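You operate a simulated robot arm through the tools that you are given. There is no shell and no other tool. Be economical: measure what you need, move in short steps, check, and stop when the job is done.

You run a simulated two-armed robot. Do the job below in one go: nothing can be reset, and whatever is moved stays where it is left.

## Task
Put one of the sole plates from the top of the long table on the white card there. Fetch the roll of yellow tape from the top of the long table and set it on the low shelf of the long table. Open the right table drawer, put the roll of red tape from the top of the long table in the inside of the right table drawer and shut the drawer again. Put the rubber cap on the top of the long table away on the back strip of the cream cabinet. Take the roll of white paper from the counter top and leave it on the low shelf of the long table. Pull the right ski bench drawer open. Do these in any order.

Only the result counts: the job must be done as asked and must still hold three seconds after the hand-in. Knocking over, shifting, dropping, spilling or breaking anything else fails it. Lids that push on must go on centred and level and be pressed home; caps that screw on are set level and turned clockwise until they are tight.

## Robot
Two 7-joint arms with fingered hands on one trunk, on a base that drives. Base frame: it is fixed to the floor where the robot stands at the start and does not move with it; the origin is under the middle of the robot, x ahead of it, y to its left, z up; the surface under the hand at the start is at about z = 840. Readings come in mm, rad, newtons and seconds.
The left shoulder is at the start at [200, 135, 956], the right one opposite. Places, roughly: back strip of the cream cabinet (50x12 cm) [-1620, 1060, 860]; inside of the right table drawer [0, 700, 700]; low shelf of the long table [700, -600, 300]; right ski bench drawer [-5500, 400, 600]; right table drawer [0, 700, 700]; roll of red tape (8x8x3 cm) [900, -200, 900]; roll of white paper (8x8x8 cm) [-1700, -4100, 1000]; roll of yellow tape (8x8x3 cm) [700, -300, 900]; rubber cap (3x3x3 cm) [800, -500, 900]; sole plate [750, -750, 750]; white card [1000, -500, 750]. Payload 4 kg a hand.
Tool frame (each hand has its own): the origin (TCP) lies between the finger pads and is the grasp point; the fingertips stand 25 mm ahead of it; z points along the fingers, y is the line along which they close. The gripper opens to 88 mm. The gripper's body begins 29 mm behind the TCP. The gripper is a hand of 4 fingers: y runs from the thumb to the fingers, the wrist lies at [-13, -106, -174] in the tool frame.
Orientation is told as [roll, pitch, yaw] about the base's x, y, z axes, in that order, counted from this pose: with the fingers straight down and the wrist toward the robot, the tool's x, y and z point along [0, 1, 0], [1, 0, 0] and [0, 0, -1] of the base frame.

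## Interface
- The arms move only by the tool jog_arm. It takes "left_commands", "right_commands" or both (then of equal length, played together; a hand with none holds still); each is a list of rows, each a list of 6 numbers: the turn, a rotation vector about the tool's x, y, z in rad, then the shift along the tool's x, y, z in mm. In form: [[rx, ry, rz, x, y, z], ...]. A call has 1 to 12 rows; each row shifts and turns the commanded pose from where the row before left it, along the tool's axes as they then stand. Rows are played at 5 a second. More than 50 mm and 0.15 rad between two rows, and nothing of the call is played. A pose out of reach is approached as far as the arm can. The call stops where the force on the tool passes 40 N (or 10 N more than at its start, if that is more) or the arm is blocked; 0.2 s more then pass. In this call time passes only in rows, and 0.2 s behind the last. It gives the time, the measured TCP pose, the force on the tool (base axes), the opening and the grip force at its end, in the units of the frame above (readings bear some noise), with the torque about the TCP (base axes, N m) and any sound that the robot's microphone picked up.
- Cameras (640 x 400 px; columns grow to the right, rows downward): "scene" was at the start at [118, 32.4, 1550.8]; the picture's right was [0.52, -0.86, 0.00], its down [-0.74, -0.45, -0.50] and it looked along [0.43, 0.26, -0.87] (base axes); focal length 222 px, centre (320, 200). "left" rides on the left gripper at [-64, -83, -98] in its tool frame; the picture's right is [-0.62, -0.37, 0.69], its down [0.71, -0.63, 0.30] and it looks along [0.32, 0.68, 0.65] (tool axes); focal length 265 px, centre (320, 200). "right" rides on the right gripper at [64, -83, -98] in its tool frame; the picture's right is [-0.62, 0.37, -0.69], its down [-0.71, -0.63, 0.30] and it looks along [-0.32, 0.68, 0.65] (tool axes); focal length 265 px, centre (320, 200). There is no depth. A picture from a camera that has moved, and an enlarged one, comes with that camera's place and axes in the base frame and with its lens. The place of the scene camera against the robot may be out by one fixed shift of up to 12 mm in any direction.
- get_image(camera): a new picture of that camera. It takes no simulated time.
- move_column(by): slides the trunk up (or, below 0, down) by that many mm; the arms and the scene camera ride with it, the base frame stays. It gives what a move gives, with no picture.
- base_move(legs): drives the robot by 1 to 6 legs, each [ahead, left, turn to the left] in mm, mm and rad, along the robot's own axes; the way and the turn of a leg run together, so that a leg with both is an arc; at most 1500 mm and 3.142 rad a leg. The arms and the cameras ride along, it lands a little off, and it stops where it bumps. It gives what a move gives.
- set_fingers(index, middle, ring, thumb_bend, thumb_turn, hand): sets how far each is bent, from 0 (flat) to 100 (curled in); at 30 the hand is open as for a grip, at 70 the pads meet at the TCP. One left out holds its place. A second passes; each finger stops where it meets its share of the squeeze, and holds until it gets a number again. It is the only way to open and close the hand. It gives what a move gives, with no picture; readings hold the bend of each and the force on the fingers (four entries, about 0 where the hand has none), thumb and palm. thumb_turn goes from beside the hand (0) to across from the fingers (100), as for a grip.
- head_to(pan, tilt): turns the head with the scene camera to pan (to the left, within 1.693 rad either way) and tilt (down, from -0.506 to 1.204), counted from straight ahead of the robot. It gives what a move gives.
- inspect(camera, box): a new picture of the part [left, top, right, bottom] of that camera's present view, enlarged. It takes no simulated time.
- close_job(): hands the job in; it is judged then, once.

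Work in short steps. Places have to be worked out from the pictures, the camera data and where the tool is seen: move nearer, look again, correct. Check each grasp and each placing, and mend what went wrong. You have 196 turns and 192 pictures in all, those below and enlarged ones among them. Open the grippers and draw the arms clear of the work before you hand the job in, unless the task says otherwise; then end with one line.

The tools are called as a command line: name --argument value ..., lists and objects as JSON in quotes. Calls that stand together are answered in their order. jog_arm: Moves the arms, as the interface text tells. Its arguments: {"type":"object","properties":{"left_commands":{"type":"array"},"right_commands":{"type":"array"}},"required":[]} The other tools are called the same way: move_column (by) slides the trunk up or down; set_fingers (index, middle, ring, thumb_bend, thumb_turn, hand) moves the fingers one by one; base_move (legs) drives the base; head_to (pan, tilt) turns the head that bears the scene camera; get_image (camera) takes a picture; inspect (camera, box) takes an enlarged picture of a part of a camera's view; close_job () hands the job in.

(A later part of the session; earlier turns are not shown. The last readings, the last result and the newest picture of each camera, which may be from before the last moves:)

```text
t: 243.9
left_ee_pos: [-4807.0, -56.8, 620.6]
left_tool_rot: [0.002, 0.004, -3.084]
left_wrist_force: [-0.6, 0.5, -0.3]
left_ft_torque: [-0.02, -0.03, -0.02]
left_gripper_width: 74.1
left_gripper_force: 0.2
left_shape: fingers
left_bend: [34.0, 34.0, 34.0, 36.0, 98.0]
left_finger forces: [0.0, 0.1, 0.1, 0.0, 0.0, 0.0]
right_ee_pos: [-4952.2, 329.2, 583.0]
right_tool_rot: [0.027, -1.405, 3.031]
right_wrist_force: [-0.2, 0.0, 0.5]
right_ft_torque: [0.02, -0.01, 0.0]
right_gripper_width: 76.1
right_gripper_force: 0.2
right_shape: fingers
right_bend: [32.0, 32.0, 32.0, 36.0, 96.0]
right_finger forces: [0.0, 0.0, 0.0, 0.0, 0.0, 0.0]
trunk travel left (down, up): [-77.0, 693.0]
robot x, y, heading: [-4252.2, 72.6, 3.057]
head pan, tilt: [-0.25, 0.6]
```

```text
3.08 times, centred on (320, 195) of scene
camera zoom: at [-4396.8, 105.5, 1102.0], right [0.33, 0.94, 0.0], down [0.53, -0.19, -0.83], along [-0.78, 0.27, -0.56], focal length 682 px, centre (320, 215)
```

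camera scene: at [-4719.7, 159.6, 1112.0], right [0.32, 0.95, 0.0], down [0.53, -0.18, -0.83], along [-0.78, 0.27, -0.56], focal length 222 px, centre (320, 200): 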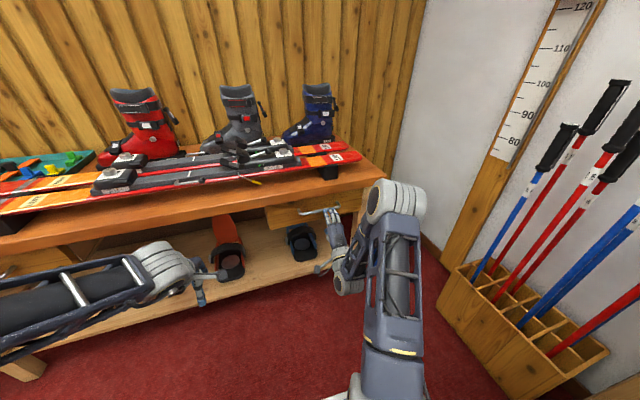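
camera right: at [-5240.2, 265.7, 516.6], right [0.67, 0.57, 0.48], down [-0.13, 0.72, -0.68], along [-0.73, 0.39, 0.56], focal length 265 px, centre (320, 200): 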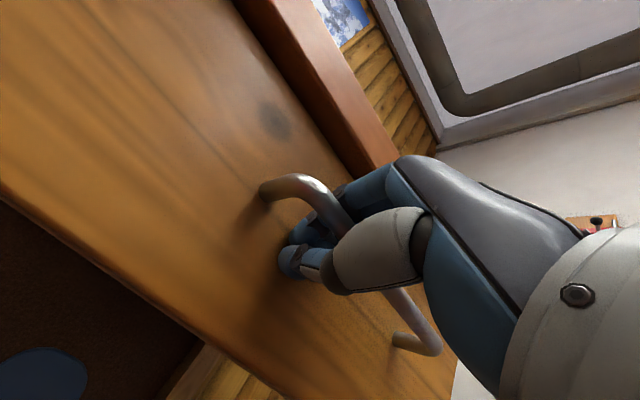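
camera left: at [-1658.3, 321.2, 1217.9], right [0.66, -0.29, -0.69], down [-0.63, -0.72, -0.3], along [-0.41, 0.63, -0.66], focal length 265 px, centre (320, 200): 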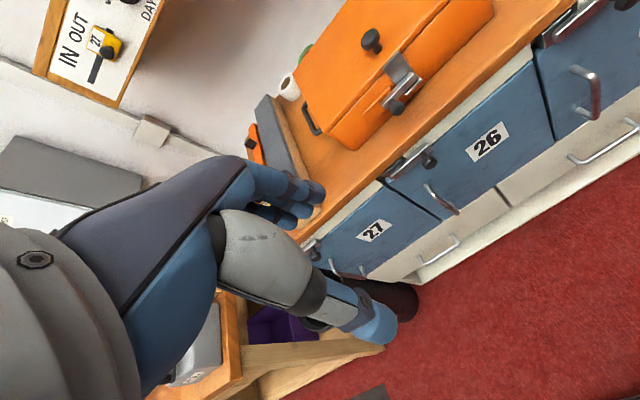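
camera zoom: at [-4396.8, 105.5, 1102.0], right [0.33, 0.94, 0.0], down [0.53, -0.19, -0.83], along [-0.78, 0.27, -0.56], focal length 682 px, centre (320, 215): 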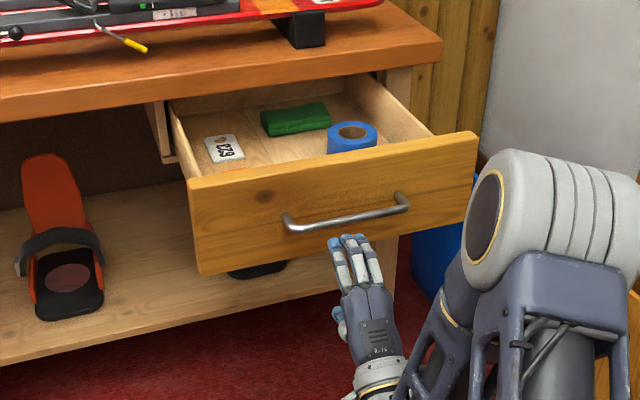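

The ski bench drawer stays open. Now I'll restore the right hand, raise the trunk and drive back along the corridor.

move_column --by 380

jog_arm --right_commands '[[0.14, 0, 0, 0, 0, 0], [0.14, 0, 0, 0, 0, 0], [0.14, 0, 0, 0, 0, 0], [0.14, 0, 0, 0, 0, 0], [0.14, 0, 0, 0, 0, 0], [0.14, 0, 0, 0, 0, 0], [0.14, 0, 0, 0, 0, 0], [0.14, 0, 0, 0, 0, 0], [0.14, 0, 0, 0, 0, 0], [0.14, 0, 0, 0, 0, 0]]'

base_move --legs '[[0, 0, 0.085], [-1300, 0, 0], [-1250, 0, 0]]'

```text
t: 247.6
left_ee_pos: [-4806.4, -57.1, 1001.4]
left_tool_rot: [0.003, 0.003, -3.085]
left_wrist_force: [-0.9, 0.4, 0.4]
left_ft_torque: [0.0, 0.01, 0.03]
left_gripper_width: 74.1
left_gripper_force: 0.1
left_shape: fingers
left_bend: [34.0, 34.0, 34.0, 36.0, 98.0]
left_finger forces: [0.0, 0.0, 0.1, 0.0, 0.0, 0.0]
right_ee_pos: [-4951.6, 329.1, 963.3]
right_tool_rot: [0.027, -1.405, 3.03]
right_wrist_force: [0.5, 0.2, -0.2]
right_ft_torque: [-0.01, 0.0, 0.02]
right_gripper_width: 76.0
right_gripper_force: 0.1
right_shape: fingers
right_bend: [32.0, 32.0, 32.0, 36.0, 96.0]
right_finger forces: [0.1, 0.0, 0.1, 0.0, 0.0, 0.0]
trunk travel left (down, up): [-457.0, 313.0]
robot x, y, heading: [-4252.3, 71.3, 3.057]
head pan, tilt: [-0.25, 0.6]
```

```text
t: 249.8
left_ee_pos: [-4805.7, -57.9, 1001.4]
left_tool_rot: [0.001, 0.003, -3.084]
left_wrist_force: [0.1, 0.1, 0.0]
left_ft_torque: [0.03, 0.02, 0.0]
left_gripper_width: 74.0
left_gripper_force: 0.1
left_shape: fingers
left_bend: [34.0, 34.0, 34.0, 36.0, 98.0]
left_finger forces: [0.1, 0.0, 0.1, 0.1, 0.0, 0.0]
right_ee_pos: [-4952.8, 329.7, 963.2]
right_tool_rot: [0.003, -0.005, 3.057]
right_wrist_force: [0.2, -0.3, -1.0]
right_ft_torque: [0.01, 0.02, 0.0]
right_gripper_width: 76.3
right_gripper_force: 0.0
right_shape: fingers
right_bend: [32.0, 32.0, 32.0, 36.0, 96.0]
right_finger forces: [0.1, 0.0, 0.0, 0.0, 0.0, 0.0]
trunk travel left (down, up): [-457.0, 313.0]
robot x, y, heading: [-4255.7, 75.5, 3.054]
head pan, tilt: [-0.25, 0.6]
```

```text
t: 262.7
left_ee_pos: [-2253.5, -139.6, 1001.4]
left_tool_rot: [0.001, 0.003, -3.053]
left_wrist_force: [0.2, 0.3, -0.3]
left_ft_torque: [0.0, -0.03, 0.0]
left_gripper_width: 74.1
left_gripper_force: 0.0
left_shape: fingers
left_bend: [34.0, 34.0, 34.0, 36.0, 98.0]
left_finger forces: [0.0, 0.0, 0.0, 0.0, 0.0, 0.1]
right_ee_pos: [-2412.6, 244.0, 962.1]
right_tool_rot: [0.004, -0.007, 3.087]
right_wrist_force: [-0.9, 0.1, 0.0]
right_ft_torque: [0.01, -0.01, 0.02]
right_gripper_width: 76.3
right_gripper_force: 0.1
right_shape: fingers
right_bend: [32.0, 32.0, 32.0, 36.0, 96.0]
right_finger forces: [0.1, 0.1, 0.1, 0.1, 0.0, 0.0]
trunk travel left (down, up): [-457.0, 313.0]
robot x, y, heading: [-1703.4, 2.7, 3.083]
head pan, tilt: [-0.25, 0.6]
```

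Next I'll turn to face −y toward the counter and look.

base_move --legs '[[0, 0, 1.63]]'

head_to --pan 0.0 --tilt 0.35

get_image --camera "scene"

```text
t: 267.1
left_ee_pos: [-1525.9, -530.7, 1001.6]
left_tool_rot: [0.002, 0.004, -1.423]
left_wrist_force: [-0.4, -0.4, 0.3]
left_ft_torque: [-0.01, -0.01, -0.01]
left_gripper_width: 74.3
left_gripper_force: 0.1
left_shape: fingers
left_bend: [34.0, 34.0, 34.0, 36.0, 98.0]
left_finger forces: [0.0, 0.0, 0.0, 0.0, 0.0, 0.0]
right_ee_pos: [-1899.1, -710.4, 962.9]
right_tool_rot: [0.005, -0.005, -1.566]
right_wrist_force: [0.2, -0.2, -0.2]
right_ft_torque: [0.03, -0.01, 0.02]
right_gripper_width: 76.0
right_gripper_force: 0.1
right_shape: fingers
right_bend: [32.0, 32.0, 32.0, 36.0, 96.0]
right_finger forces: [0.0, 0.0, 0.0, 0.0, 0.1, 0.0]
trunk travel left (down, up): [-457.0, 313.0]
robot x, y, heading: [-1705.1, 6.6, -1.564]
head pan, tilt: [-0.25, 0.6]
```

```text
t: 267.8
left_ee_pos: [-1525.1, -530.2, 1001.0]
left_tool_rot: [0.001, 0.004, -1.422]
left_wrist_force: [-0.1, 0.6, 0.4]
left_ft_torque: [0.03, -0.02, 0.01]
left_gripper_width: 73.9
left_gripper_force: 0.0
left_shape: fingers
left_bend: [34.0, 34.0, 34.0, 36.0, 98.0]
left_finger forces: [0.0, 0.1, 0.0, 0.0, 0.1, 0.1]
right_ee_pos: [-1898.8, -709.6, 962.7]
right_tool_rot: [0.004, -0.005, -1.566]
right_wrist_force: [0.8, 0.8, 1.0]
right_ft_torque: [0.0, 0.04, -0.02]
right_gripper_width: 76.4
right_gripper_force: 0.1
right_shape: fingers
right_bend: [32.0, 32.0, 32.0, 36.0, 96.0]
right_finger forces: [0.0, 0.0, 0.0, 0.0, 0.0, 0.0]
trunk travel left (down, up): [-457.0, 313.0]
robot x, y, heading: [-1705.8, 9.1, -1.569]
head pan, tilt: [0.0, 0.351]
```

```text
45 pictures are left
camera scene: at [-1705.0, -147.4, 1504.7], right [-1.0, 0.0, 0.0], down [0.0, 0.34, -0.94], along [0.0, -0.94, -0.34], focal length 222 px, centre (320, 200)
```

scene: 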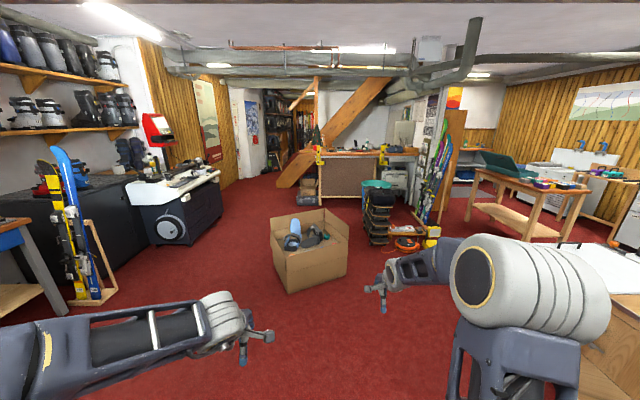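

I'll zoom on the counter to find the white roll.

inspect --camera "scene" --box '[260, 110, 440, 240]'

```text
3.08 times, centred on (350, 175) of scene
camera zoom: at [-1705.0, -147.4, 1504.7], right [-1.0, 0.0, 0.0], down [0.0, 0.34, -0.94], along [0.0, -0.94, -0.34], focal length 682 px, centre (228, 277)
```

zoom: 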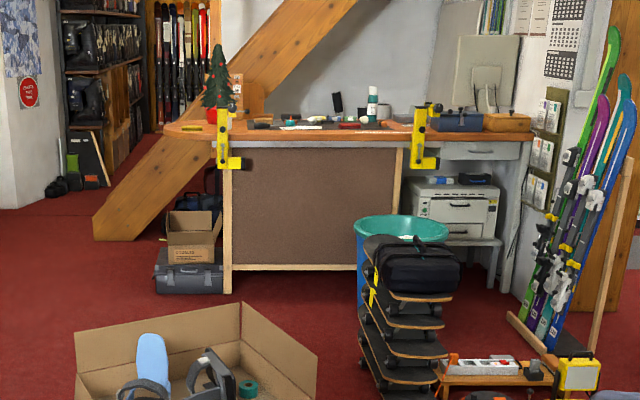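

The counter is ahead, with a cardboard box in the way. I'll bypass it on the east side, then look from near the counter.

base_move --legs '[[0, 1080, 0], [1450, 0, 0], [1450, 0, 0], [0, -700, 0]]'

head_to --pan -0.2 --tilt 0.4

get_image --camera "scene"

```text
t: 290.4
left_ee_pos: [-1154.0, -3398.1, 1001.0]
left_tool_rot: [0.002, 0.004, -1.412]
left_wrist_force: [0.4, 0.1, -0.7]
left_ft_torque: [0.01, -0.02, 0.01]
left_gripper_width: 74.2
left_gripper_force: 0.0
left_shape: fingers
left_bend: [34.0, 34.0, 34.0, 36.0, 98.0]
left_finger forces: [0.0, 0.1, 0.0, 0.0, 0.0, 0.0]
right_ee_pos: [-1525.2, -3582.1, 963.0]
right_tool_rot: [0.004, -0.005, -1.555]
right_wrist_force: [-0.3, 0.3, 0.1]
right_ft_torque: [-0.02, 0.02, -0.01]
right_gripper_width: 76.3
right_gripper_force: 0.1
right_shape: fingers
right_bend: [32.0, 32.0, 32.0, 36.0, 96.0]
right_finger forces: [0.0, 0.0, 0.1, 0.0, 0.0, 0.1]
trunk travel left (down, up): [-457.0, 313.0]
robot x, y, heading: [-1340.3, -2861.8, -1.555]
head pan, tilt: [0.0, 0.351]
```

```text
t: 291.1
left_ee_pos: [-1154.5, -3398.4, 1000.3]
left_tool_rot: [0.002, 0.003, -1.412]
left_wrist_force: [0.0, 0.4, 0.8]
left_ft_torque: [0.02, -0.04, 0.02]
left_gripper_width: 74.1
left_gripper_force: 0.1
left_shape: fingers
left_bend: [34.0, 34.0, 34.0, 36.0, 98.0]
left_finger forces: [0.1, 0.0, 0.0, 0.0, 0.0, 0.1]
right_ee_pos: [-1526.1, -3582.6, 962.9]
right_tool_rot: [0.005, -0.005, -1.555]
right_wrist_force: [0.1, 0.7, -0.8]
right_ft_torque: [0.01, 0.0, -0.04]
right_gripper_width: 76.2
right_gripper_force: 0.0
right_shape: fingers
right_bend: [32.0, 32.0, 32.0, 36.0, 96.0]
right_finger forces: [0.1, 0.0, 0.0, 0.0, 0.1, 0.0]
trunk travel left (down, up): [-457.0, 313.0]
robot x, y, heading: [-1341.7, -2861.4, -1.552]
head pan, tilt: [-0.201, 0.4]
```

```text
43 pictures are left
camera scene: at [-1356.2, -3015.2, 1500.2], right [-0.98, 0.18, 0.0], down [0.07, 0.38, -0.92], along [-0.17, -0.91, -0.39], focal length 222 px, centre (320, 200)
```

scene: 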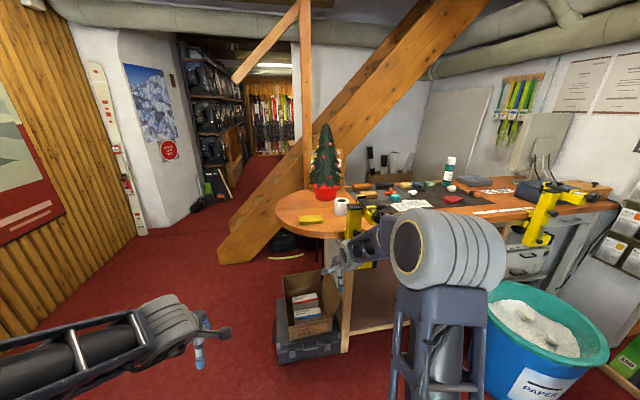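

The white roll is at about [-1693,-4150], on the counter's round end. I'll zoom for its surroundings.

inspect --camera "scene" --box '[270, 120, 430, 270]'

get_image --camera "right"

```text
2.67 times, centred on (350, 195) of scene
camera zoom: at [-1356.2, -3015.2, 1500.2], right [-0.98, 0.18, 0.0], down [0.07, 0.38, -0.92], along [-0.17, -0.91, -0.39], focal length 592 px, centre (240, 213)
```

zoom: 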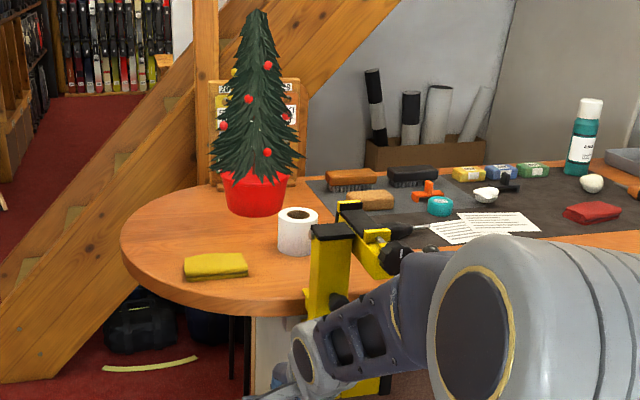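

```text
41 pictures are left
camera right: at [-1464.0, -3497.7, 1061.4], right [-0.62, -0.38, 0.69], down [-0.72, 0.62, -0.31], along [-0.31, -0.69, -0.65], focal length 265 px, centre (320, 200)
```

right: 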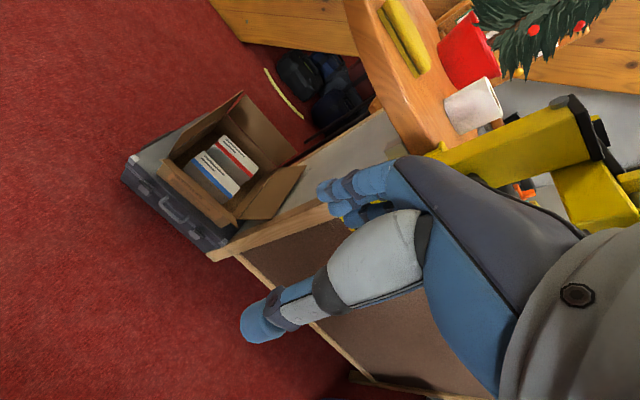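

The clamp and tree sit close to the roll, so I'll approach diagonally from the northeast with the left hand. First raise the trunk, turn right 0.75 and move near.

move_column --by 220

base_move --legs '[[0, 0, -0.75], [298, 424, 0]]'

head_to --pan 0.1 --tilt 0.75

get_image --camera "left"

get_image --camera "scene"

```text
t: 293.4
left_ee_pos: [-1152.3, -3397.3, 1222.2]
left_tool_rot: [0.001, 0.004, -1.411]
left_wrist_force: [1.3, -0.4, 0.2]
left_ft_torque: [0.04, 0.04, 0.02]
left_gripper_width: 74.0
left_gripper_force: 0.1
left_shape: fingers
left_bend: [34.0, 34.0, 34.0, 36.0, 98.0]
left_finger forces: [0.1, 0.0, 0.0, 0.0, 0.1, 0.0]
right_ee_pos: [-1525.0, -3582.3, 1183.3]
right_tool_rot: [0.004, -0.006, -1.554]
right_wrist_force: [-0.6, 0.3, -0.6]
right_ft_torque: [-0.01, -0.02, 0.01]
right_gripper_width: 76.2
right_gripper_force: 0.1
right_shape: fingers
right_bend: [32.0, 32.0, 32.0, 36.0, 96.0]
right_finger forces: [0.0, 0.1, 0.1, 0.1, 0.1, 0.0]
trunk travel left (down, up): [-677.0, 93.0]
robot x, y, heading: [-1337.9, -2858.3, -1.554]
head pan, tilt: [-0.201, 0.4]
```

```text
t: 298.4
left_ee_pos: [-1446.9, -3884.0, 1221.8]
left_tool_rot: [0.0, 0.003, -2.146]
left_wrist_force: [-0.2, 1.2, -0.3]
left_ft_torque: [0.01, -0.01, -0.04]
left_gripper_width: 74.0
left_gripper_force: 0.0
left_shape: fingers
left_bend: [34.0, 34.0, 34.0, 36.0, 98.0]
left_finger forces: [0.1, 0.0, 0.0, 0.0, 0.1, 0.1]
right_ee_pos: [-1845.8, -3772.7, 1183.0]
right_tool_rot: [0.005, -0.004, -2.287]
right_wrist_force: [0.5, -0.1, 0.7]
right_ft_torque: [-0.03, -0.03, 0.0]
right_gripper_width: 76.2
right_gripper_force: 0.1
right_shape: fingers
right_bend: [32.0, 32.0, 32.0, 36.0, 96.0]
right_finger forces: [0.0, 0.0, 0.0, 0.0, 0.0, 0.0]
trunk travel left (down, up): [-677.0, 93.0]
robot x, y, heading: [-1225.8, -3357.8, -2.285]
head pan, tilt: [-0.201, 0.4]
```

```text
t: 299.2
left_ee_pos: [-1446.3, -3884.1, 1220.6]
left_tool_rot: [0.001, 0.005, -2.145]
left_wrist_force: [0.1, 0.4, 0.0]
left_ft_torque: [0.04, 0.01, -0.01]
left_gripper_width: 73.9
left_gripper_force: 0.1
left_shape: fingers
left_bend: [34.0, 34.0, 34.0, 36.0, 98.0]
left_finger forces: [0.0, 0.0, 0.1, 0.1, 0.0, 0.1]
right_ee_pos: [-1845.1, -3771.7, 1183.8]
right_tool_rot: [0.002, -0.005, -2.288]
right_wrist_force: [-0.3, 0.4, -0.8]
right_ft_torque: [0.02, 0.02, -0.01]
right_gripper_width: 76.2
right_gripper_force: 0.0
right_shape: fingers
right_bend: [32.0, 32.0, 32.0, 36.0, 96.0]
right_finger forces: [0.0, 0.0, 0.0, 0.0, 0.1, 0.1]
trunk travel left (down, up): [-677.0, 93.0]
robot x, y, heading: [-1229.5, -3359.2, -2.289]
head pan, tilt: [0.099, 0.75]
```

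```text
40 pictures are left
camera left: at [-1455.3, -3778.7, 1318.9], right [-0.32, 0.65, -0.69], down [0.94, 0.14, -0.3], along [-0.1, -0.75, -0.66], focal length 265 px, centre (320, 200)
```

left: 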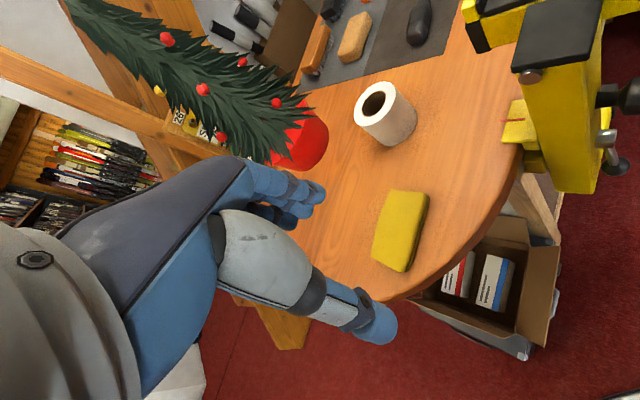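

```text
39 pictures are left
camera scene: at [-1312.6, -3475.5, 1689.2], right [-0.81, 0.58, 0.0], down [0.4, 0.56, -0.73], along [-0.42, -0.6, -0.68], focal length 222 px, centre (320, 200)
```

scene: 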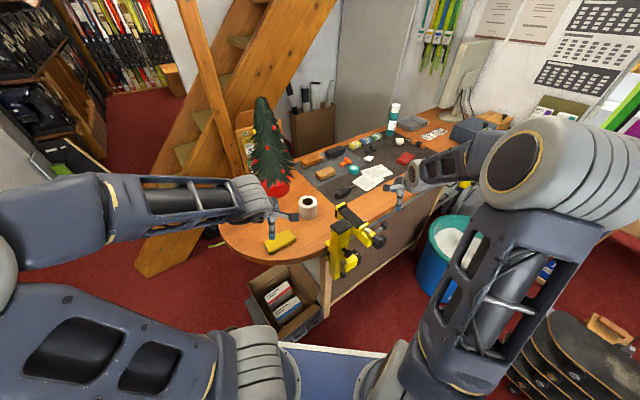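

The roll is at about [-1668,-4055]. I'll open the left hand, retract the right a bit, drive 150 ahead and bring the left hand above the roll.

set_fingers --hand "left" --index 20 --middle 20 --ring 20 --thumb_bend 20

jog_arm --left_commands '[[0, 0, 0.1, 0, 0, 0], [0, 0, 0.1, 0, 0, 0]]' --right_commands '[[0, 0, 0, 0, -40, -25], [0, 0, 0, 0, -40, -25]]'

base_move --legs '[[150, -40, 0]]'

get_image --camera "left"

```text
t: 300.2
left_ee_pos: [-1445.9, -3884.9, 1221.0]
left_tool_rot: [0.001, 0.003, -2.145]
left_wrist_force: [0.9, -0.3, 0.0]
left_ft_torque: [0.02, 0.01, 0.02]
left_gripper_width: 103.1
left_gripper_force: 0.0
left_shape: fingers
left_bend: [20.0, 20.0, 20.0, 20.0, 98.0]
left_finger forces: [0.0, 0.1, 0.1, 0.0, 0.1, 0.0]
right_ee_pos: [-1845.0, -3772.2, 1182.7]
right_tool_rot: [0.002, -0.005, -2.286]
right_wrist_force: [-0.4, 0.7, 0.1]
right_ft_torque: [-0.05, -0.01, -0.01]
right_gripper_width: 76.4
right_gripper_force: 0.0
right_shape: fingers
right_bend: [32.0, 32.0, 32.0, 36.0, 96.0]
right_finger forces: [0.0, 0.0, 0.0, 0.0, 0.0, 0.0]
trunk travel left (down, up): [-677.0, 93.0]
robot x, y, heading: [-1228.7, -3364.8, -2.289]
head pan, tilt: [0.099, 0.75]
```

```text
t: 300.8
left_ee_pos: [-1446.3, -3885.0, 1221.1]
left_tool_rot: [0.002, 0.004, -2.346]
left_wrist_force: [-1.0, -0.8, 0.6]
left_ft_torque: [-0.01, 0.01, 0.02]
left_gripper_width: 103.4
left_gripper_force: 0.1
left_shape: fingers
left_bend: [20.0, 20.0, 20.0, 20.0, 98.0]
left_finger forces: [0.0, 0.0, 0.0, 0.0, 0.0, 0.1]
right_ee_pos: [-1790.9, -3713.7, 1230.1]
right_tool_rot: [0.005, -0.007, -2.287]
right_wrist_force: [0.6, 1.1, -0.3]
right_ft_torque: [0.03, -0.02, 0.02]
right_gripper_width: 76.4
right_gripper_force: 0.1
right_shape: fingers
right_bend: [32.0, 32.0, 32.0, 36.0, 96.0]
right_finger forces: [0.0, 0.1, 0.0, 0.0, 0.0, 0.1]
trunk travel left (down, up): [-677.0, 93.0]
robot x, y, heading: [-1226.6, -3359.4, -2.294]
head pan, tilt: [0.099, 0.75]
```

```text
t: 302.2
left_ee_pos: [-1576.3, -3973.3, 1220.3]
left_tool_rot: [0.004, 0.004, -2.345]
left_wrist_force: [-1.1, 0.0, 0.0]
left_ft_torque: [0.03, -0.01, -0.04]
left_gripper_width: 103.2
left_gripper_force: 0.0
left_shape: fingers
left_bend: [20.0, 20.0, 20.0, 20.0, 98.0]
left_finger forces: [0.0, 0.0, 0.0, 0.1, 0.0, 0.0]
right_ee_pos: [-1921.4, -3800.4, 1230.4]
right_tool_rot: [0.005, -0.004, -2.288]
right_wrist_force: [-0.5, -0.6, -0.1]
right_ft_torque: [0.02, 0.03, -0.01]
right_gripper_width: 76.3
right_gripper_force: 0.1
right_shape: fingers
right_bend: [32.0, 32.0, 32.0, 36.0, 96.0]
right_finger forces: [0.0, 0.0, 0.0, 0.0, 0.1, 0.0]
trunk travel left (down, up): [-677.0, 93.0]
robot x, y, heading: [-1356.2, -3446.1, -2.285]
head pan, tilt: [0.099, 0.75]
```

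```text
38 pictures are left
camera left: at [-1565.3, -3867.9, 1319.2], right [-0.18, 0.7, -0.69], down [0.95, -0.05, -0.3], along [-0.24, -0.71, -0.66], focal length 265 px, centre (320, 200)
```

left: 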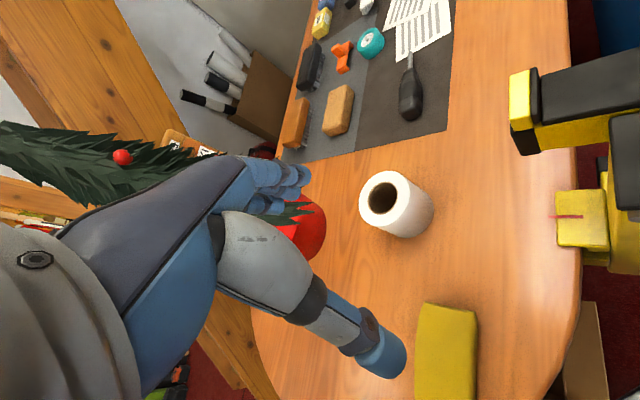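

Triangulated roll centre: [-1665,-4050,1004]. I'll move over it and come down to just above.

jog_arm --left_commands '[[0, 0, 0, -3, 39, 25], [0, 0, 0, -4, 39, 25], [0, 0, 0, -3, 39, 25], [0, 0, 0, 0, 0, 35]]'

get_image --camera "left"

inspect --camera "scene" --box '[200, 120, 440, 280]'

```text
t: 303.2
left_ee_pos: [-1662.6, -4048.3, 1110.6]
left_tool_rot: [0.003, 0.004, -2.347]
left_wrist_force: [-0.6, 0.5, -0.2]
left_ft_torque: [-0.04, -0.02, -0.02]
left_gripper_width: 103.4
left_gripper_force: 0.0
left_shape: fingers
left_bend: [20.0, 20.0, 20.0, 20.0, 98.0]
left_finger forces: [0.0, 0.0, 0.1, 0.0, 0.1, 0.0]
right_ee_pos: [-1922.7, -3799.7, 1231.6]
right_tool_rot: [0.005, -0.008, -2.289]
right_wrist_force: [-0.4, -0.1, 0.2]
right_ft_torque: [-0.02, 0.0, -0.02]
right_gripper_width: 76.4
right_gripper_force: 0.0
right_shape: fingers
right_bend: [32.0, 32.0, 32.0, 36.0, 96.0]
right_finger forces: [0.0, 0.0, 0.0, 0.0, 0.1, 0.1]
trunk travel left (down, up): [-677.0, 93.0]
robot x, y, heading: [-1358.2, -3450.5, -2.292]
head pan, tilt: [0.099, 0.75]
```

```text
37 pictures are left
camera left: at [-1651.7, -3944.6, 1207.9], right [-0.18, 0.7, -0.69], down [0.95, -0.05, -0.3], along [-0.24, -0.71, -0.66], focal length 265 px, centre (320, 200)
```

left: 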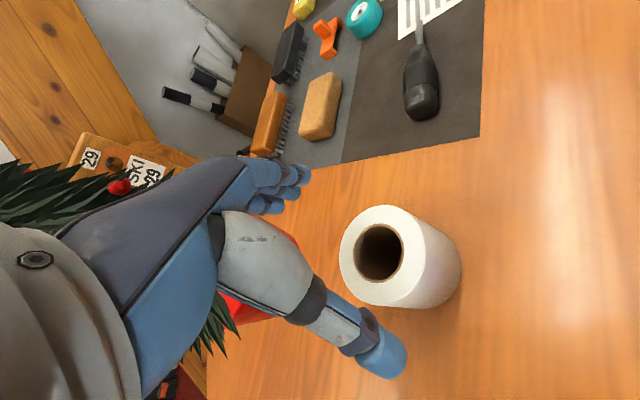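

```text
2.50 times, centred on (320, 200) of scene
camera zoom: at [-1443.6, -3563.9, 1689.2], right [-0.81, 0.58, 0.0], down [0.4, 0.56, -0.73], along [-0.42, -0.6, -0.68], focal length 554 px, centre (320, 200)
```

zoom: 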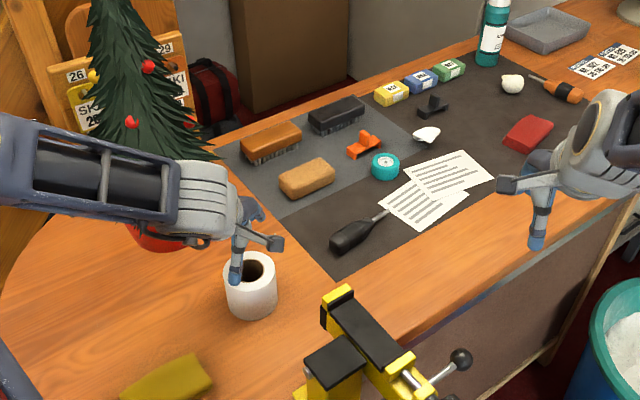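

Centred. I'll descend to grip the upper part of the roll.

jog_arm --left_commands '[[0, 0, 0, 0, 5, 30], [0, 0, 0, 0, 0, 30], [0, 0, 0, 0, 0, 20]]'

get_image --camera "left"

```text
t: 304.0
left_ee_pos: [-1667.9, -4052.2, 1030.3]
left_tool_rot: [0.001, 0.003, -2.347]
left_wrist_force: [0.2, 0.1, 0.1]
left_ft_torque: [-0.01, 0.0, 0.01]
left_gripper_width: 103.3
left_gripper_force: 0.1
left_shape: fingers
left_bend: [20.0, 20.0, 20.0, 20.0, 98.0]
left_finger forces: [0.0, 0.1, 0.0, 0.0, 0.0, 0.1]
right_ee_pos: [-1921.6, -3799.6, 1230.9]
right_tool_rot: [0.003, -0.005, -2.288]
right_wrist_force: [-0.5, 0.5, -0.3]
right_ft_torque: [0.0, -0.01, 0.02]
right_gripper_width: 76.2
right_gripper_force: 0.0
right_shape: fingers
right_bend: [32.0, 32.0, 32.0, 36.0, 96.0]
right_finger forces: [0.1, 0.0, 0.1, 0.0, 0.0, 0.1]
trunk travel left (down, up): [-677.0, 93.0]
robot x, y, heading: [-1356.7, -3448.7, -2.285]
head pan, tilt: [0.099, 0.75]
```

```text
35 pictures are left
camera left: at [-1657.2, -3948.3, 1128.0], right [-0.18, 0.7, -0.69], down [0.95, -0.05, -0.3], along [-0.24, -0.71, -0.66], focal length 265 px, centre (320, 200)
```

left: 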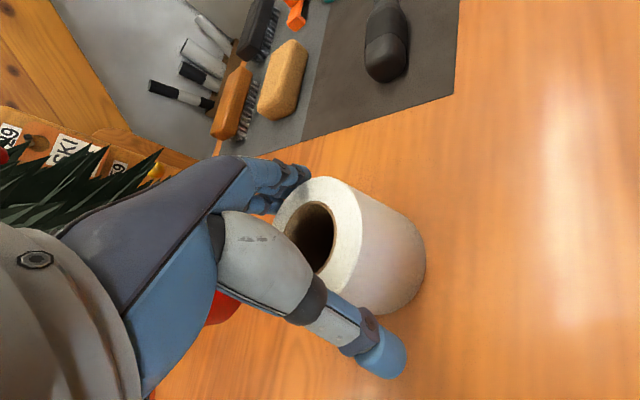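

jog_arm --left_commands '[[0, 0, 0, 0, 0, 6]]'

set_fingers --hand "left" --index 70 --middle 70 --ring 70 --thumb_bend 70

jog_arm --left_commands '[[0, 0, 0, 0, 0, -20], [0, 0, 0, 0, 0, -40], [0, 0, 0, 0, 0, -40]]'

get_image --camera "left"

```text
t: 304.4
left_ee_pos: [-1670.1, -4052.9, 1023.6]
left_tool_rot: [0.002, 0.002, -2.346]
left_wrist_force: [0.5, -0.9, 0.3]
left_ft_torque: [-0.04, 0.02, -0.02]
left_gripper_width: 103.6
left_gripper_force: 0.0
left_shape: fingers
left_bend: [20.0, 20.0, 20.0, 20.0, 98.0]
left_finger forces: [0.3, 0.0, 0.1, 0.1, 0.0, 0.0]
right_ee_pos: [-1923.3, -3801.2, 1231.1]
right_tool_rot: [0.003, -0.006, -2.289]
right_wrist_force: [1.0, -0.7, -0.3]
right_ft_torque: [-0.02, 0.01, 0.04]
right_gripper_width: 76.2
right_gripper_force: 0.0
right_shape: fingers
right_bend: [32.0, 32.0, 32.0, 36.0, 96.0]
right_finger forces: [0.0, 0.1, 0.0, 0.0, 0.1, 0.0]
trunk travel left (down, up): [-677.0, 93.0]
robot x, y, heading: [-1356.4, -3449.4, -2.285]
head pan, tilt: [0.099, 0.75]
```

```text
t: 305.4
left_ee_pos: [-1669.4, -4053.8, 1024.7]
left_tool_rot: [0.002, 0.002, -2.343]
left_wrist_force: [-4.0, -1.0, 9.2]
left_ft_torque: [-0.41, 0.3, -0.09]
left_gripper_width: 70.7
left_gripper_force: 26.3
left_shape: fingers
left_bend: [42.0, 45.0, 46.0, 35.0, 94.0]
left_finger forces: [10.0, 8.4, 9.0, 0.0, 25.5, 0.1]
right_ee_pos: [-1921.9, -3801.2, 1230.8]
right_tool_rot: [0.004, -0.005, -2.288]
right_wrist_force: [-0.4, -0.7, 0.4]
right_ft_torque: [0.0, 0.0, 0.0]
right_gripper_width: 75.9
right_gripper_force: 0.0
right_shape: fingers
right_bend: [32.0, 32.0, 32.0, 36.0, 96.0]
right_finger forces: [0.0, 0.0, 0.0, 0.1, 0.1, 0.1]
trunk travel left (down, up): [-677.0, 93.0]
robot x, y, heading: [-1358.3, -3451.2, -2.291]
head pan, tilt: [0.099, 0.75]
```

```text
t: 306.2
left_ee_pos: [-1670.3, -4054.5, 1123.4]
left_tool_rot: [0.001, 0.002, -2.346]
left_wrist_force: [0.1, -0.5, -1.6]
left_ft_torque: [0.04, -0.01, -0.04]
left_gripper_width: 70.2
left_gripper_force: 25.8
left_shape: fingers
left_bend: [43.0, 46.0, 48.0, 35.0, 94.0]
left_finger forces: [8.8, 7.8, 8.1, 0.1, 26.2, 0.0]
right_ee_pos: [-1922.8, -3801.3, 1230.5]
right_tool_rot: [0.002, -0.006, -2.289]
right_wrist_force: [-0.4, -0.5, 0.2]
right_ft_torque: [0.03, 0.01, 0.03]
right_gripper_width: 76.3
right_gripper_force: 0.2
right_shape: fingers
right_bend: [32.0, 32.0, 32.0, 36.0, 96.0]
right_finger forces: [0.0, 0.1, 0.1, 0.0, 0.1, 0.0]
trunk travel left (down, up): [-677.0, 93.0]
robot x, y, heading: [-1356.0, -3449.4, -2.29]
head pan, tilt: [0.099, 0.75]
```

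```text
34 pictures are left
camera left: at [-1658.1, -3948.4, 1221.7], right [-0.18, 0.7, -0.69], down [0.95, -0.05, -0.3], along [-0.24, -0.71, -0.66], focal length 265 px, centre (320, 200)
```

left: 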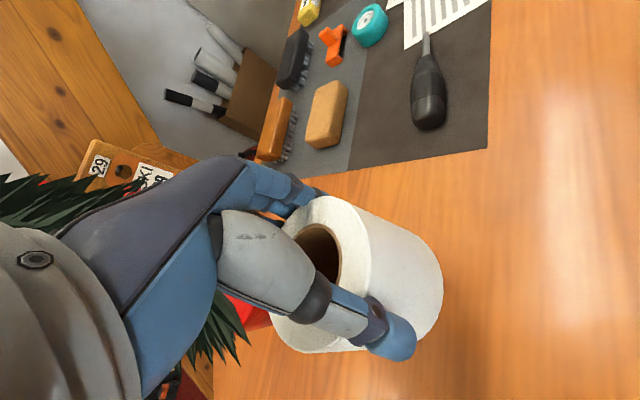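

The roll is held. I'll lift and retract, then drive back past the box toward the long table.

jog_arm --left_commands '[[0, 0, 0, 0, -20, -40], [0, 0, 0, 0, -42, -20], [0, 0, 0, 0, -45, -15], [0, 0, 0, 0, -45, -5]]'

base_move --legs '[[-320, 0, 0], [0, 0, 2.29], [450, 300, 0]]'

head_to --pan 0.8 --tilt 0.5

get_image --camera "scene"

```text
t: 307.2
left_ee_pos: [-1565.3, -3946.7, 1208.2]
left_tool_rot: [0.002, 0.008, -2.347]
left_wrist_force: [-0.1, 0.2, -1.0]
left_ft_torque: [0.02, 0.0, 0.03]
left_gripper_width: 70.5
left_gripper_force: 25.5
left_shape: fingers
left_bend: [43.0, 46.0, 48.0, 35.0, 94.0]
left_finger forces: [8.9, 7.8, 8.1, 0.0, 26.1, 0.1]
left hand out of reach, approached as far as the arm can: row 4
right_ee_pos: [-1922.4, -3801.4, 1229.6]
right_tool_rot: [0.005, -0.006, -2.291]
right_wrist_force: [0.1, 0.4, -0.6]
right_ft_torque: [-0.02, -0.02, -0.01]
right_gripper_width: 76.3
right_gripper_force: 0.0
right_shape: fingers
right_bend: [32.0, 32.0, 32.0, 36.0, 96.0]
right_finger forces: [0.0, 0.1, 0.0, 0.0, 0.0, 0.0]
trunk travel left (down, up): [-677.0, 93.0]
robot x, y, heading: [-1357.3, -3448.3, -2.288]
head pan, tilt: [0.099, 0.75]
```

```text
t: 317.4
left_ee_pos: [-165.4, -2792.5, 1208.7]
left_tool_rot: [-0.001, 0.005, -0.111]
left_wrist_force: [1.3, 1.1, -1.1]
left_ft_torque: [-0.05, -0.03, 0.02]
left_gripper_width: 69.7
left_gripper_force: 24.4
left_shape: fingers
left_bend: [44.0, 46.0, 48.0, 35.0, 94.0]
left_finger forces: [8.4, 7.5, 7.8, 0.0, 24.5, 0.1]
right_ee_pos: [-60.6, -3162.9, 1229.7]
right_tool_rot: [0.004, -0.005, -0.052]
right_wrist_force: [-0.5, -0.1, -0.1]
right_ft_torque: [-0.02, 0.01, -0.01]
right_gripper_width: 76.2
right_gripper_force: 0.0
right_shape: fingers
right_bend: [32.0, 32.0, 32.0, 36.0, 96.0]
right_finger forces: [0.0, 0.1, 0.1, 0.1, 0.0, 0.1]
trunk travel left (down, up): [-677.0, 93.0]
robot x, y, heading: [-691.7, -2933.5, -0.054]
head pan, tilt: [0.099, 0.75]
```

```text
t: 318.5
left_ee_pos: [-165.6, -2792.8, 1207.9]
left_tool_rot: [0.0, 0.005, -0.108]
left_wrist_force: [-0.1, 1.1, -1.6]
left_ft_torque: [0.0, 0.0, 0.01]
left_gripper_width: 69.4
left_gripper_force: 24.0
left_shape: fingers
left_bend: [44.0, 46.0, 48.0, 35.0, 94.0]
left_finger forces: [8.4, 7.4, 7.8, 0.0, 24.5, 0.0]
right_ee_pos: [-59.9, -3162.9, 1230.6]
right_tool_rot: [0.002, -0.003, -0.053]
right_wrist_force: [-0.2, 0.1, 0.8]
right_ft_torque: [0.02, -0.01, 0.03]
right_gripper_width: 76.2
right_gripper_force: 0.1
right_shape: fingers
right_bend: [32.0, 32.0, 32.0, 36.0, 96.0]
right_finger forces: [0.0, 0.0, 0.1, 0.1, 0.1, 0.0]
trunk travel left (down, up): [-677.0, 93.0]
robot x, y, heading: [-689.0, -2936.1, -0.052]
head pan, tilt: [0.799, 0.499]
```

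```text
33 pictures are left
camera scene: at [-558.1, -2879.2, 1711.1], right [0.68, -0.73, 0.0], down [-0.35, -0.33, -0.88], along [0.64, 0.6, -0.48], focal length 222 px, centre (320, 200)
```

scene: 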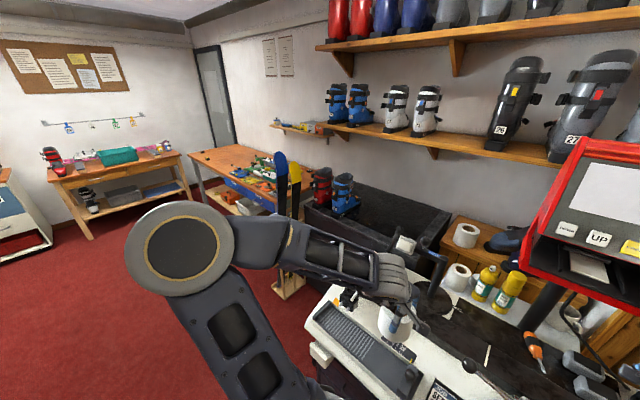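

The hands are above the machine but clear. I'll ease back slightly, straighten the heading and drive +y to the long table.

base_move --legs '[[-70, 0, 0.052], [0, 1300, 0], [0, 1300, 0]]'

head_to --pan 0.1 --tilt 0.8

get_image --camera "scene"

```text
t: 331.6
left_ee_pos: [-260.6, -185.9, 1208.6]
left_tool_rot: [-0.002, 0.006, -0.051]
left_wrist_force: [0.0, 0.1, -1.4]
left_ft_torque: [-0.03, -0.03, 0.02]
left_gripper_width: 69.6
left_gripper_force: 23.9
left_shape: fingers
left_bend: [44.0, 46.0, 48.0, 35.0, 94.0]
left_finger forces: [8.4, 7.5, 7.9, 0.0, 24.5, 0.0]
right_ee_pos: [-133.8, -549.7, 1230.5]
right_tool_rot: [0.005, -0.004, 0.007]
right_wrist_force: [0.5, 1.5, 0.5]
right_ft_torque: [0.04, 0.01, -0.01]
right_gripper_width: 76.1
right_gripper_force: 0.1
right_shape: fingers
right_bend: [32.0, 32.0, 32.0, 36.0, 96.0]
right_finger forces: [0.0, 0.1, 0.0, 0.0, 0.0, 0.0]
trunk travel left (down, up): [-677.0, 93.0]
robot x, y, heading: [-768.3, -361.5, 0.01]
head pan, tilt: [0.799, 0.499]
```

```text
t: 332.7
left_ee_pos: [-261.0, -184.5, 1208.8]
left_tool_rot: [0.001, 0.006, -0.051]
left_wrist_force: [-0.2, -0.1, -0.5]
left_ft_torque: [-0.01, 0.01, -0.02]
left_gripper_width: 69.5
left_gripper_force: 23.8
left_shape: fingers
left_bend: [44.0, 46.0, 48.0, 35.0, 94.0]
left_finger forces: [8.3, 7.6, 7.7, 0.0, 24.5, 0.1]
right_ee_pos: [-133.7, -548.2, 1231.0]
right_tool_rot: [0.003, -0.006, 0.006]
right_wrist_force: [0.4, 0.7, -0.6]
right_ft_torque: [-0.01, 0.01, -0.04]
right_gripper_width: 76.3
right_gripper_force: 0.0
right_shape: fingers
right_bend: [32.0, 32.0, 32.0, 36.0, 96.0]
right_finger forces: [0.0, 0.1, 0.1, 0.0, 0.0, 0.0]
trunk travel left (down, up): [-677.0, 93.0]
robot x, y, heading: [-768.5, -358.1, 0.008]
head pan, tilt: [0.099, 0.799]
```

```text
32 pictures are left
camera scene: at [-630.5, -352.3, 1685.2], right [0.11, -0.99, 0.0], down [-0.71, -0.08, -0.7], along [0.69, 0.07, -0.72], focal length 222 px, centre (320, 200)
```

scene: 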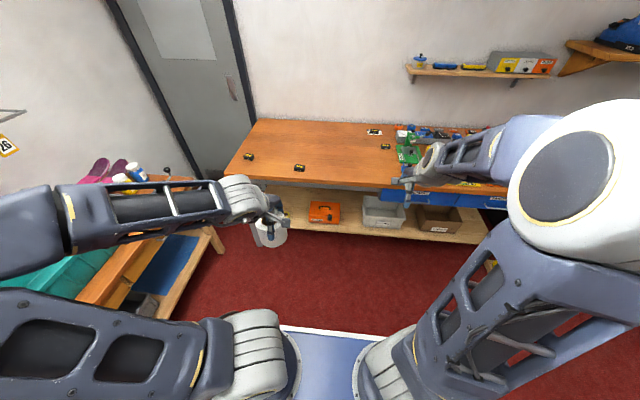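

Next I'll retract the right hand, then lower the trunk for the shelf.

jog_arm --right_commands '[[0, 0, 0, 0, -38, 0], [0, 0, 0, 0, -38, 0]]'

move_column --by -390

move_column --by -250

jog_arm --left_commands '[[0, 0, -0.05, 5, 12, 40], [0, 0, 0, 5, 12, 40], [0, 0, 0, 5, 12, 40]]'

get_image --camera "scene"

```text
t: 333.3
left_ee_pos: [-259.7, -185.6, 1209.2]
left_tool_rot: [0.0, 0.008, -0.051]
left_wrist_force: [0.2, 0.0, -1.8]
left_ft_torque: [-0.01, -0.02, 0.02]
left_gripper_width: 69.3
left_gripper_force: 23.9
left_shape: fingers
left_bend: [44.0, 46.0, 48.0, 35.0, 94.0]
left_finger forces: [8.5, 7.5, 7.7, 0.1, 24.4, 0.1]
right_ee_pos: [-207.4, -550.8, 1229.1]
right_tool_rot: [0.004, -0.006, 0.008]
right_wrist_force: [0.1, 0.2, 0.0]
right_ft_torque: [0.01, 0.02, -0.01]
right_gripper_width: 76.6
right_gripper_force: 0.1
right_shape: fingers
right_bend: [32.0, 32.0, 32.0, 36.0, 96.0]
right_finger forces: [0.0, 0.0, 0.1, 0.0, 0.1, 0.0]
trunk travel left (down, up): [-677.0, 93.0]
robot x, y, heading: [-771.6, -361.6, -0.001]
head pan, tilt: [0.099, 0.799]
```

```text
t: 337.1
left_ee_pos: [-261.3, -185.8, 818.7]
left_tool_rot: [-0.001, 0.005, -0.05]
left_wrist_force: [0.2, 0.5, -1.5]
left_ft_torque: [0.0, 0.01, -0.02]
left_gripper_width: 69.3
left_gripper_force: 23.9
left_shape: fingers
left_bend: [44.0, 46.0, 48.0, 35.0, 94.0]
left_finger forces: [8.5, 7.4, 7.8, 0.0, 24.4, 0.0]
right_ee_pos: [-208.8, -550.6, 839.1]
right_tool_rot: [0.003, -0.006, 0.005]
right_wrist_force: [-0.7, 0.1, 0.7]
right_ft_torque: [0.01, 0.02, 0.01]
right_gripper_width: 76.3
right_gripper_force: 0.0
right_shape: fingers
right_bend: [32.0, 32.0, 32.0, 36.0, 96.0]
right_finger forces: [0.0, 0.0, 0.0, 0.0, 0.0, 0.0]
trunk travel left (down, up): [-287.0, 483.0]
robot x, y, heading: [-771.2, -361.3, 0.007]
head pan, tilt: [0.099, 0.799]
```

```text
t: 339.6
left_ee_pos: [-259.3, -185.5, 569.0]
left_tool_rot: [-0.001, 0.007, -0.051]
left_wrist_force: [0.4, -0.1, -2.1]
left_ft_torque: [0.03, -0.02, 0.02]
left_gripper_width: 69.5
left_gripper_force: 23.8
left_shape: fingers
left_bend: [44.0, 46.0, 48.0, 35.0, 94.0]
left_finger forces: [8.4, 7.4, 7.8, 0.0, 24.4, 0.0]
right_ee_pos: [-208.1, -551.1, 589.0]
right_tool_rot: [0.004, -0.006, 0.008]
right_wrist_force: [-1.1, 0.0, 0.2]
right_ft_torque: [0.01, -0.01, -0.01]
right_gripper_width: 76.0
right_gripper_force: 0.1
right_shape: fingers
right_bend: [32.0, 32.0, 32.0, 36.0, 96.0]
right_finger forces: [0.0, 0.0, 0.0, 0.0, 0.0, 0.0]
trunk travel left (down, up): [-37.0, 733.0]
robot x, y, heading: [-774.0, -359.4, 0.006]
head pan, tilt: [0.099, 0.799]
```

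```text
t: 340.4
left_ee_pos: [-210.9, -171.6, 455.1]
left_tool_rot: [0.001, 0.005, -0.001]
left_wrist_force: [-0.3, -0.2, -1.4]
left_ft_torque: [-0.02, 0.01, 0.01]
left_gripper_width: 69.2
left_gripper_force: 23.7
left_shape: fingers
left_bend: [44.0, 47.0, 48.0, 35.0, 94.0]
left_finger forces: [8.3, 7.5, 7.7, 0.1, 24.2, 0.0]
left hand out of reach, approached as far as the arm can: row 1, 2
right_ee_pos: [-209.0, -551.6, 589.5]
right_tool_rot: [0.003, -0.005, 0.006]
right_wrist_force: [0.1, 0.0, -0.2]
right_ft_torque: [-0.01, -0.01, 0.04]
right_gripper_width: 76.2
right_gripper_force: 0.2
right_shape: fingers
right_bend: [32.0, 32.0, 32.0, 36.0, 96.0]
right_finger forces: [0.0, 0.1, 0.0, 0.0, 0.1, 0.0]
trunk travel left (down, up): [-37.0, 733.0]
robot x, y, heading: [-776.2, -358.7, 0.004]
head pan, tilt: [0.099, 0.799]
```

```text
31 pictures are left
camera scene: at [-630.7, -352.4, 1045.2], right [0.11, -0.99, 0.0], down [-0.71, -0.08, -0.7], along [0.69, 0.07, -0.72], focal length 222 px, centre (320, 200)
```

scene: 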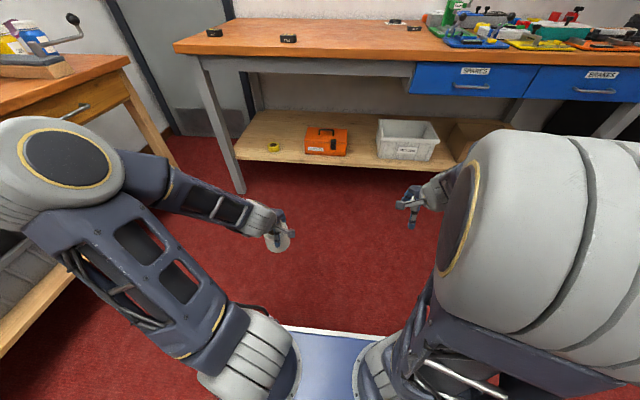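

The clear gap on the shelf between the yellow tape (edge y≈10) and the orange box (edge y≈-142) centres at y≈-66. I'll drive in front of it.

base_move --legs '[[0, 60, 0], [520, 0, 0]]'

get_image --camera "left"

get_image --camera "scene"

```text
t: 344.1
left_ee_pos: [316.8, -119.3, 454.3]
left_tool_rot: [0.002, 0.005, -0.015]
left_wrist_force: [-0.4, -0.6, -2.0]
left_ft_torque: [-0.02, 0.01, -0.05]
left_gripper_width: 69.2
left_gripper_force: 23.9
left_shape: fingers
left_bend: [44.0, 47.0, 48.0, 35.0, 94.0]
left_finger forces: [8.3, 7.3, 7.6, 0.0, 24.0, 0.0]
right_ee_pos: [314.1, -499.6, 589.2]
right_tool_rot: [0.003, -0.006, -0.008]
right_wrist_force: [0.7, 0.9, -0.3]
right_ft_torque: [0.02, 0.01, -0.01]
right_gripper_width: 76.3
right_gripper_force: 0.1
right_shape: fingers
right_bend: [32.0, 32.0, 32.0, 36.0, 96.0]
right_finger forces: [0.0, 0.1, 0.0, 0.0, 0.0, 0.0]
trunk travel left (down, up): [-37.0, 733.0]
robot x, y, heading: [-247.8, -295.4, -0.006]
head pan, tilt: [0.099, 0.799]
```

```text
30 pictures are left
camera left: at [232.8, -181.8, 553.4], right [-0.38, -0.61, -0.69], down [-0.62, 0.72, -0.3], along [0.68, 0.31, -0.66], focal length 265 px, centre (320, 200)
```

left: 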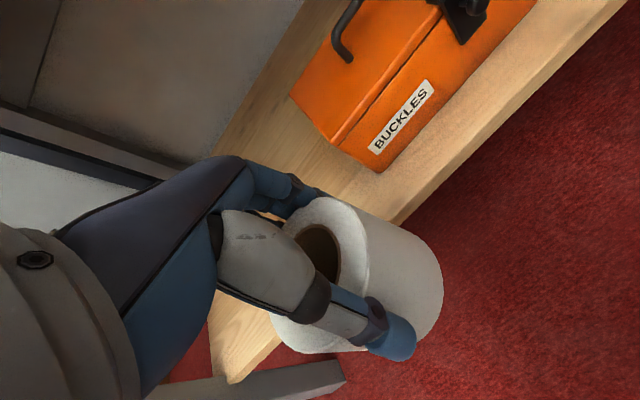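

```text
29 pictures are left
camera scene: at [-105.7, -294.0, 1045.1], right [0.09, -1.0, 0.0], down [-0.71, -0.07, -0.7], along [0.69, 0.06, -0.72], focal length 222 px, centre (320, 200)
```

scene: 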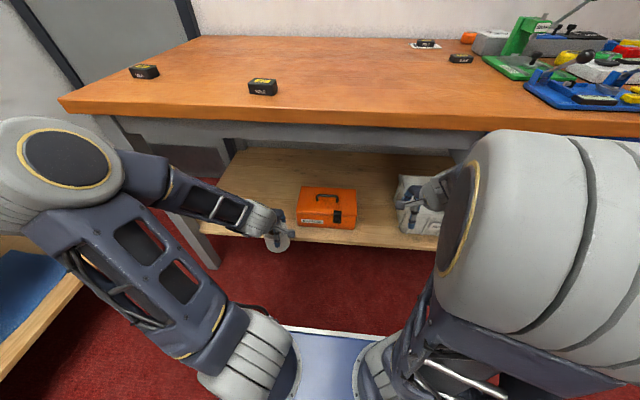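

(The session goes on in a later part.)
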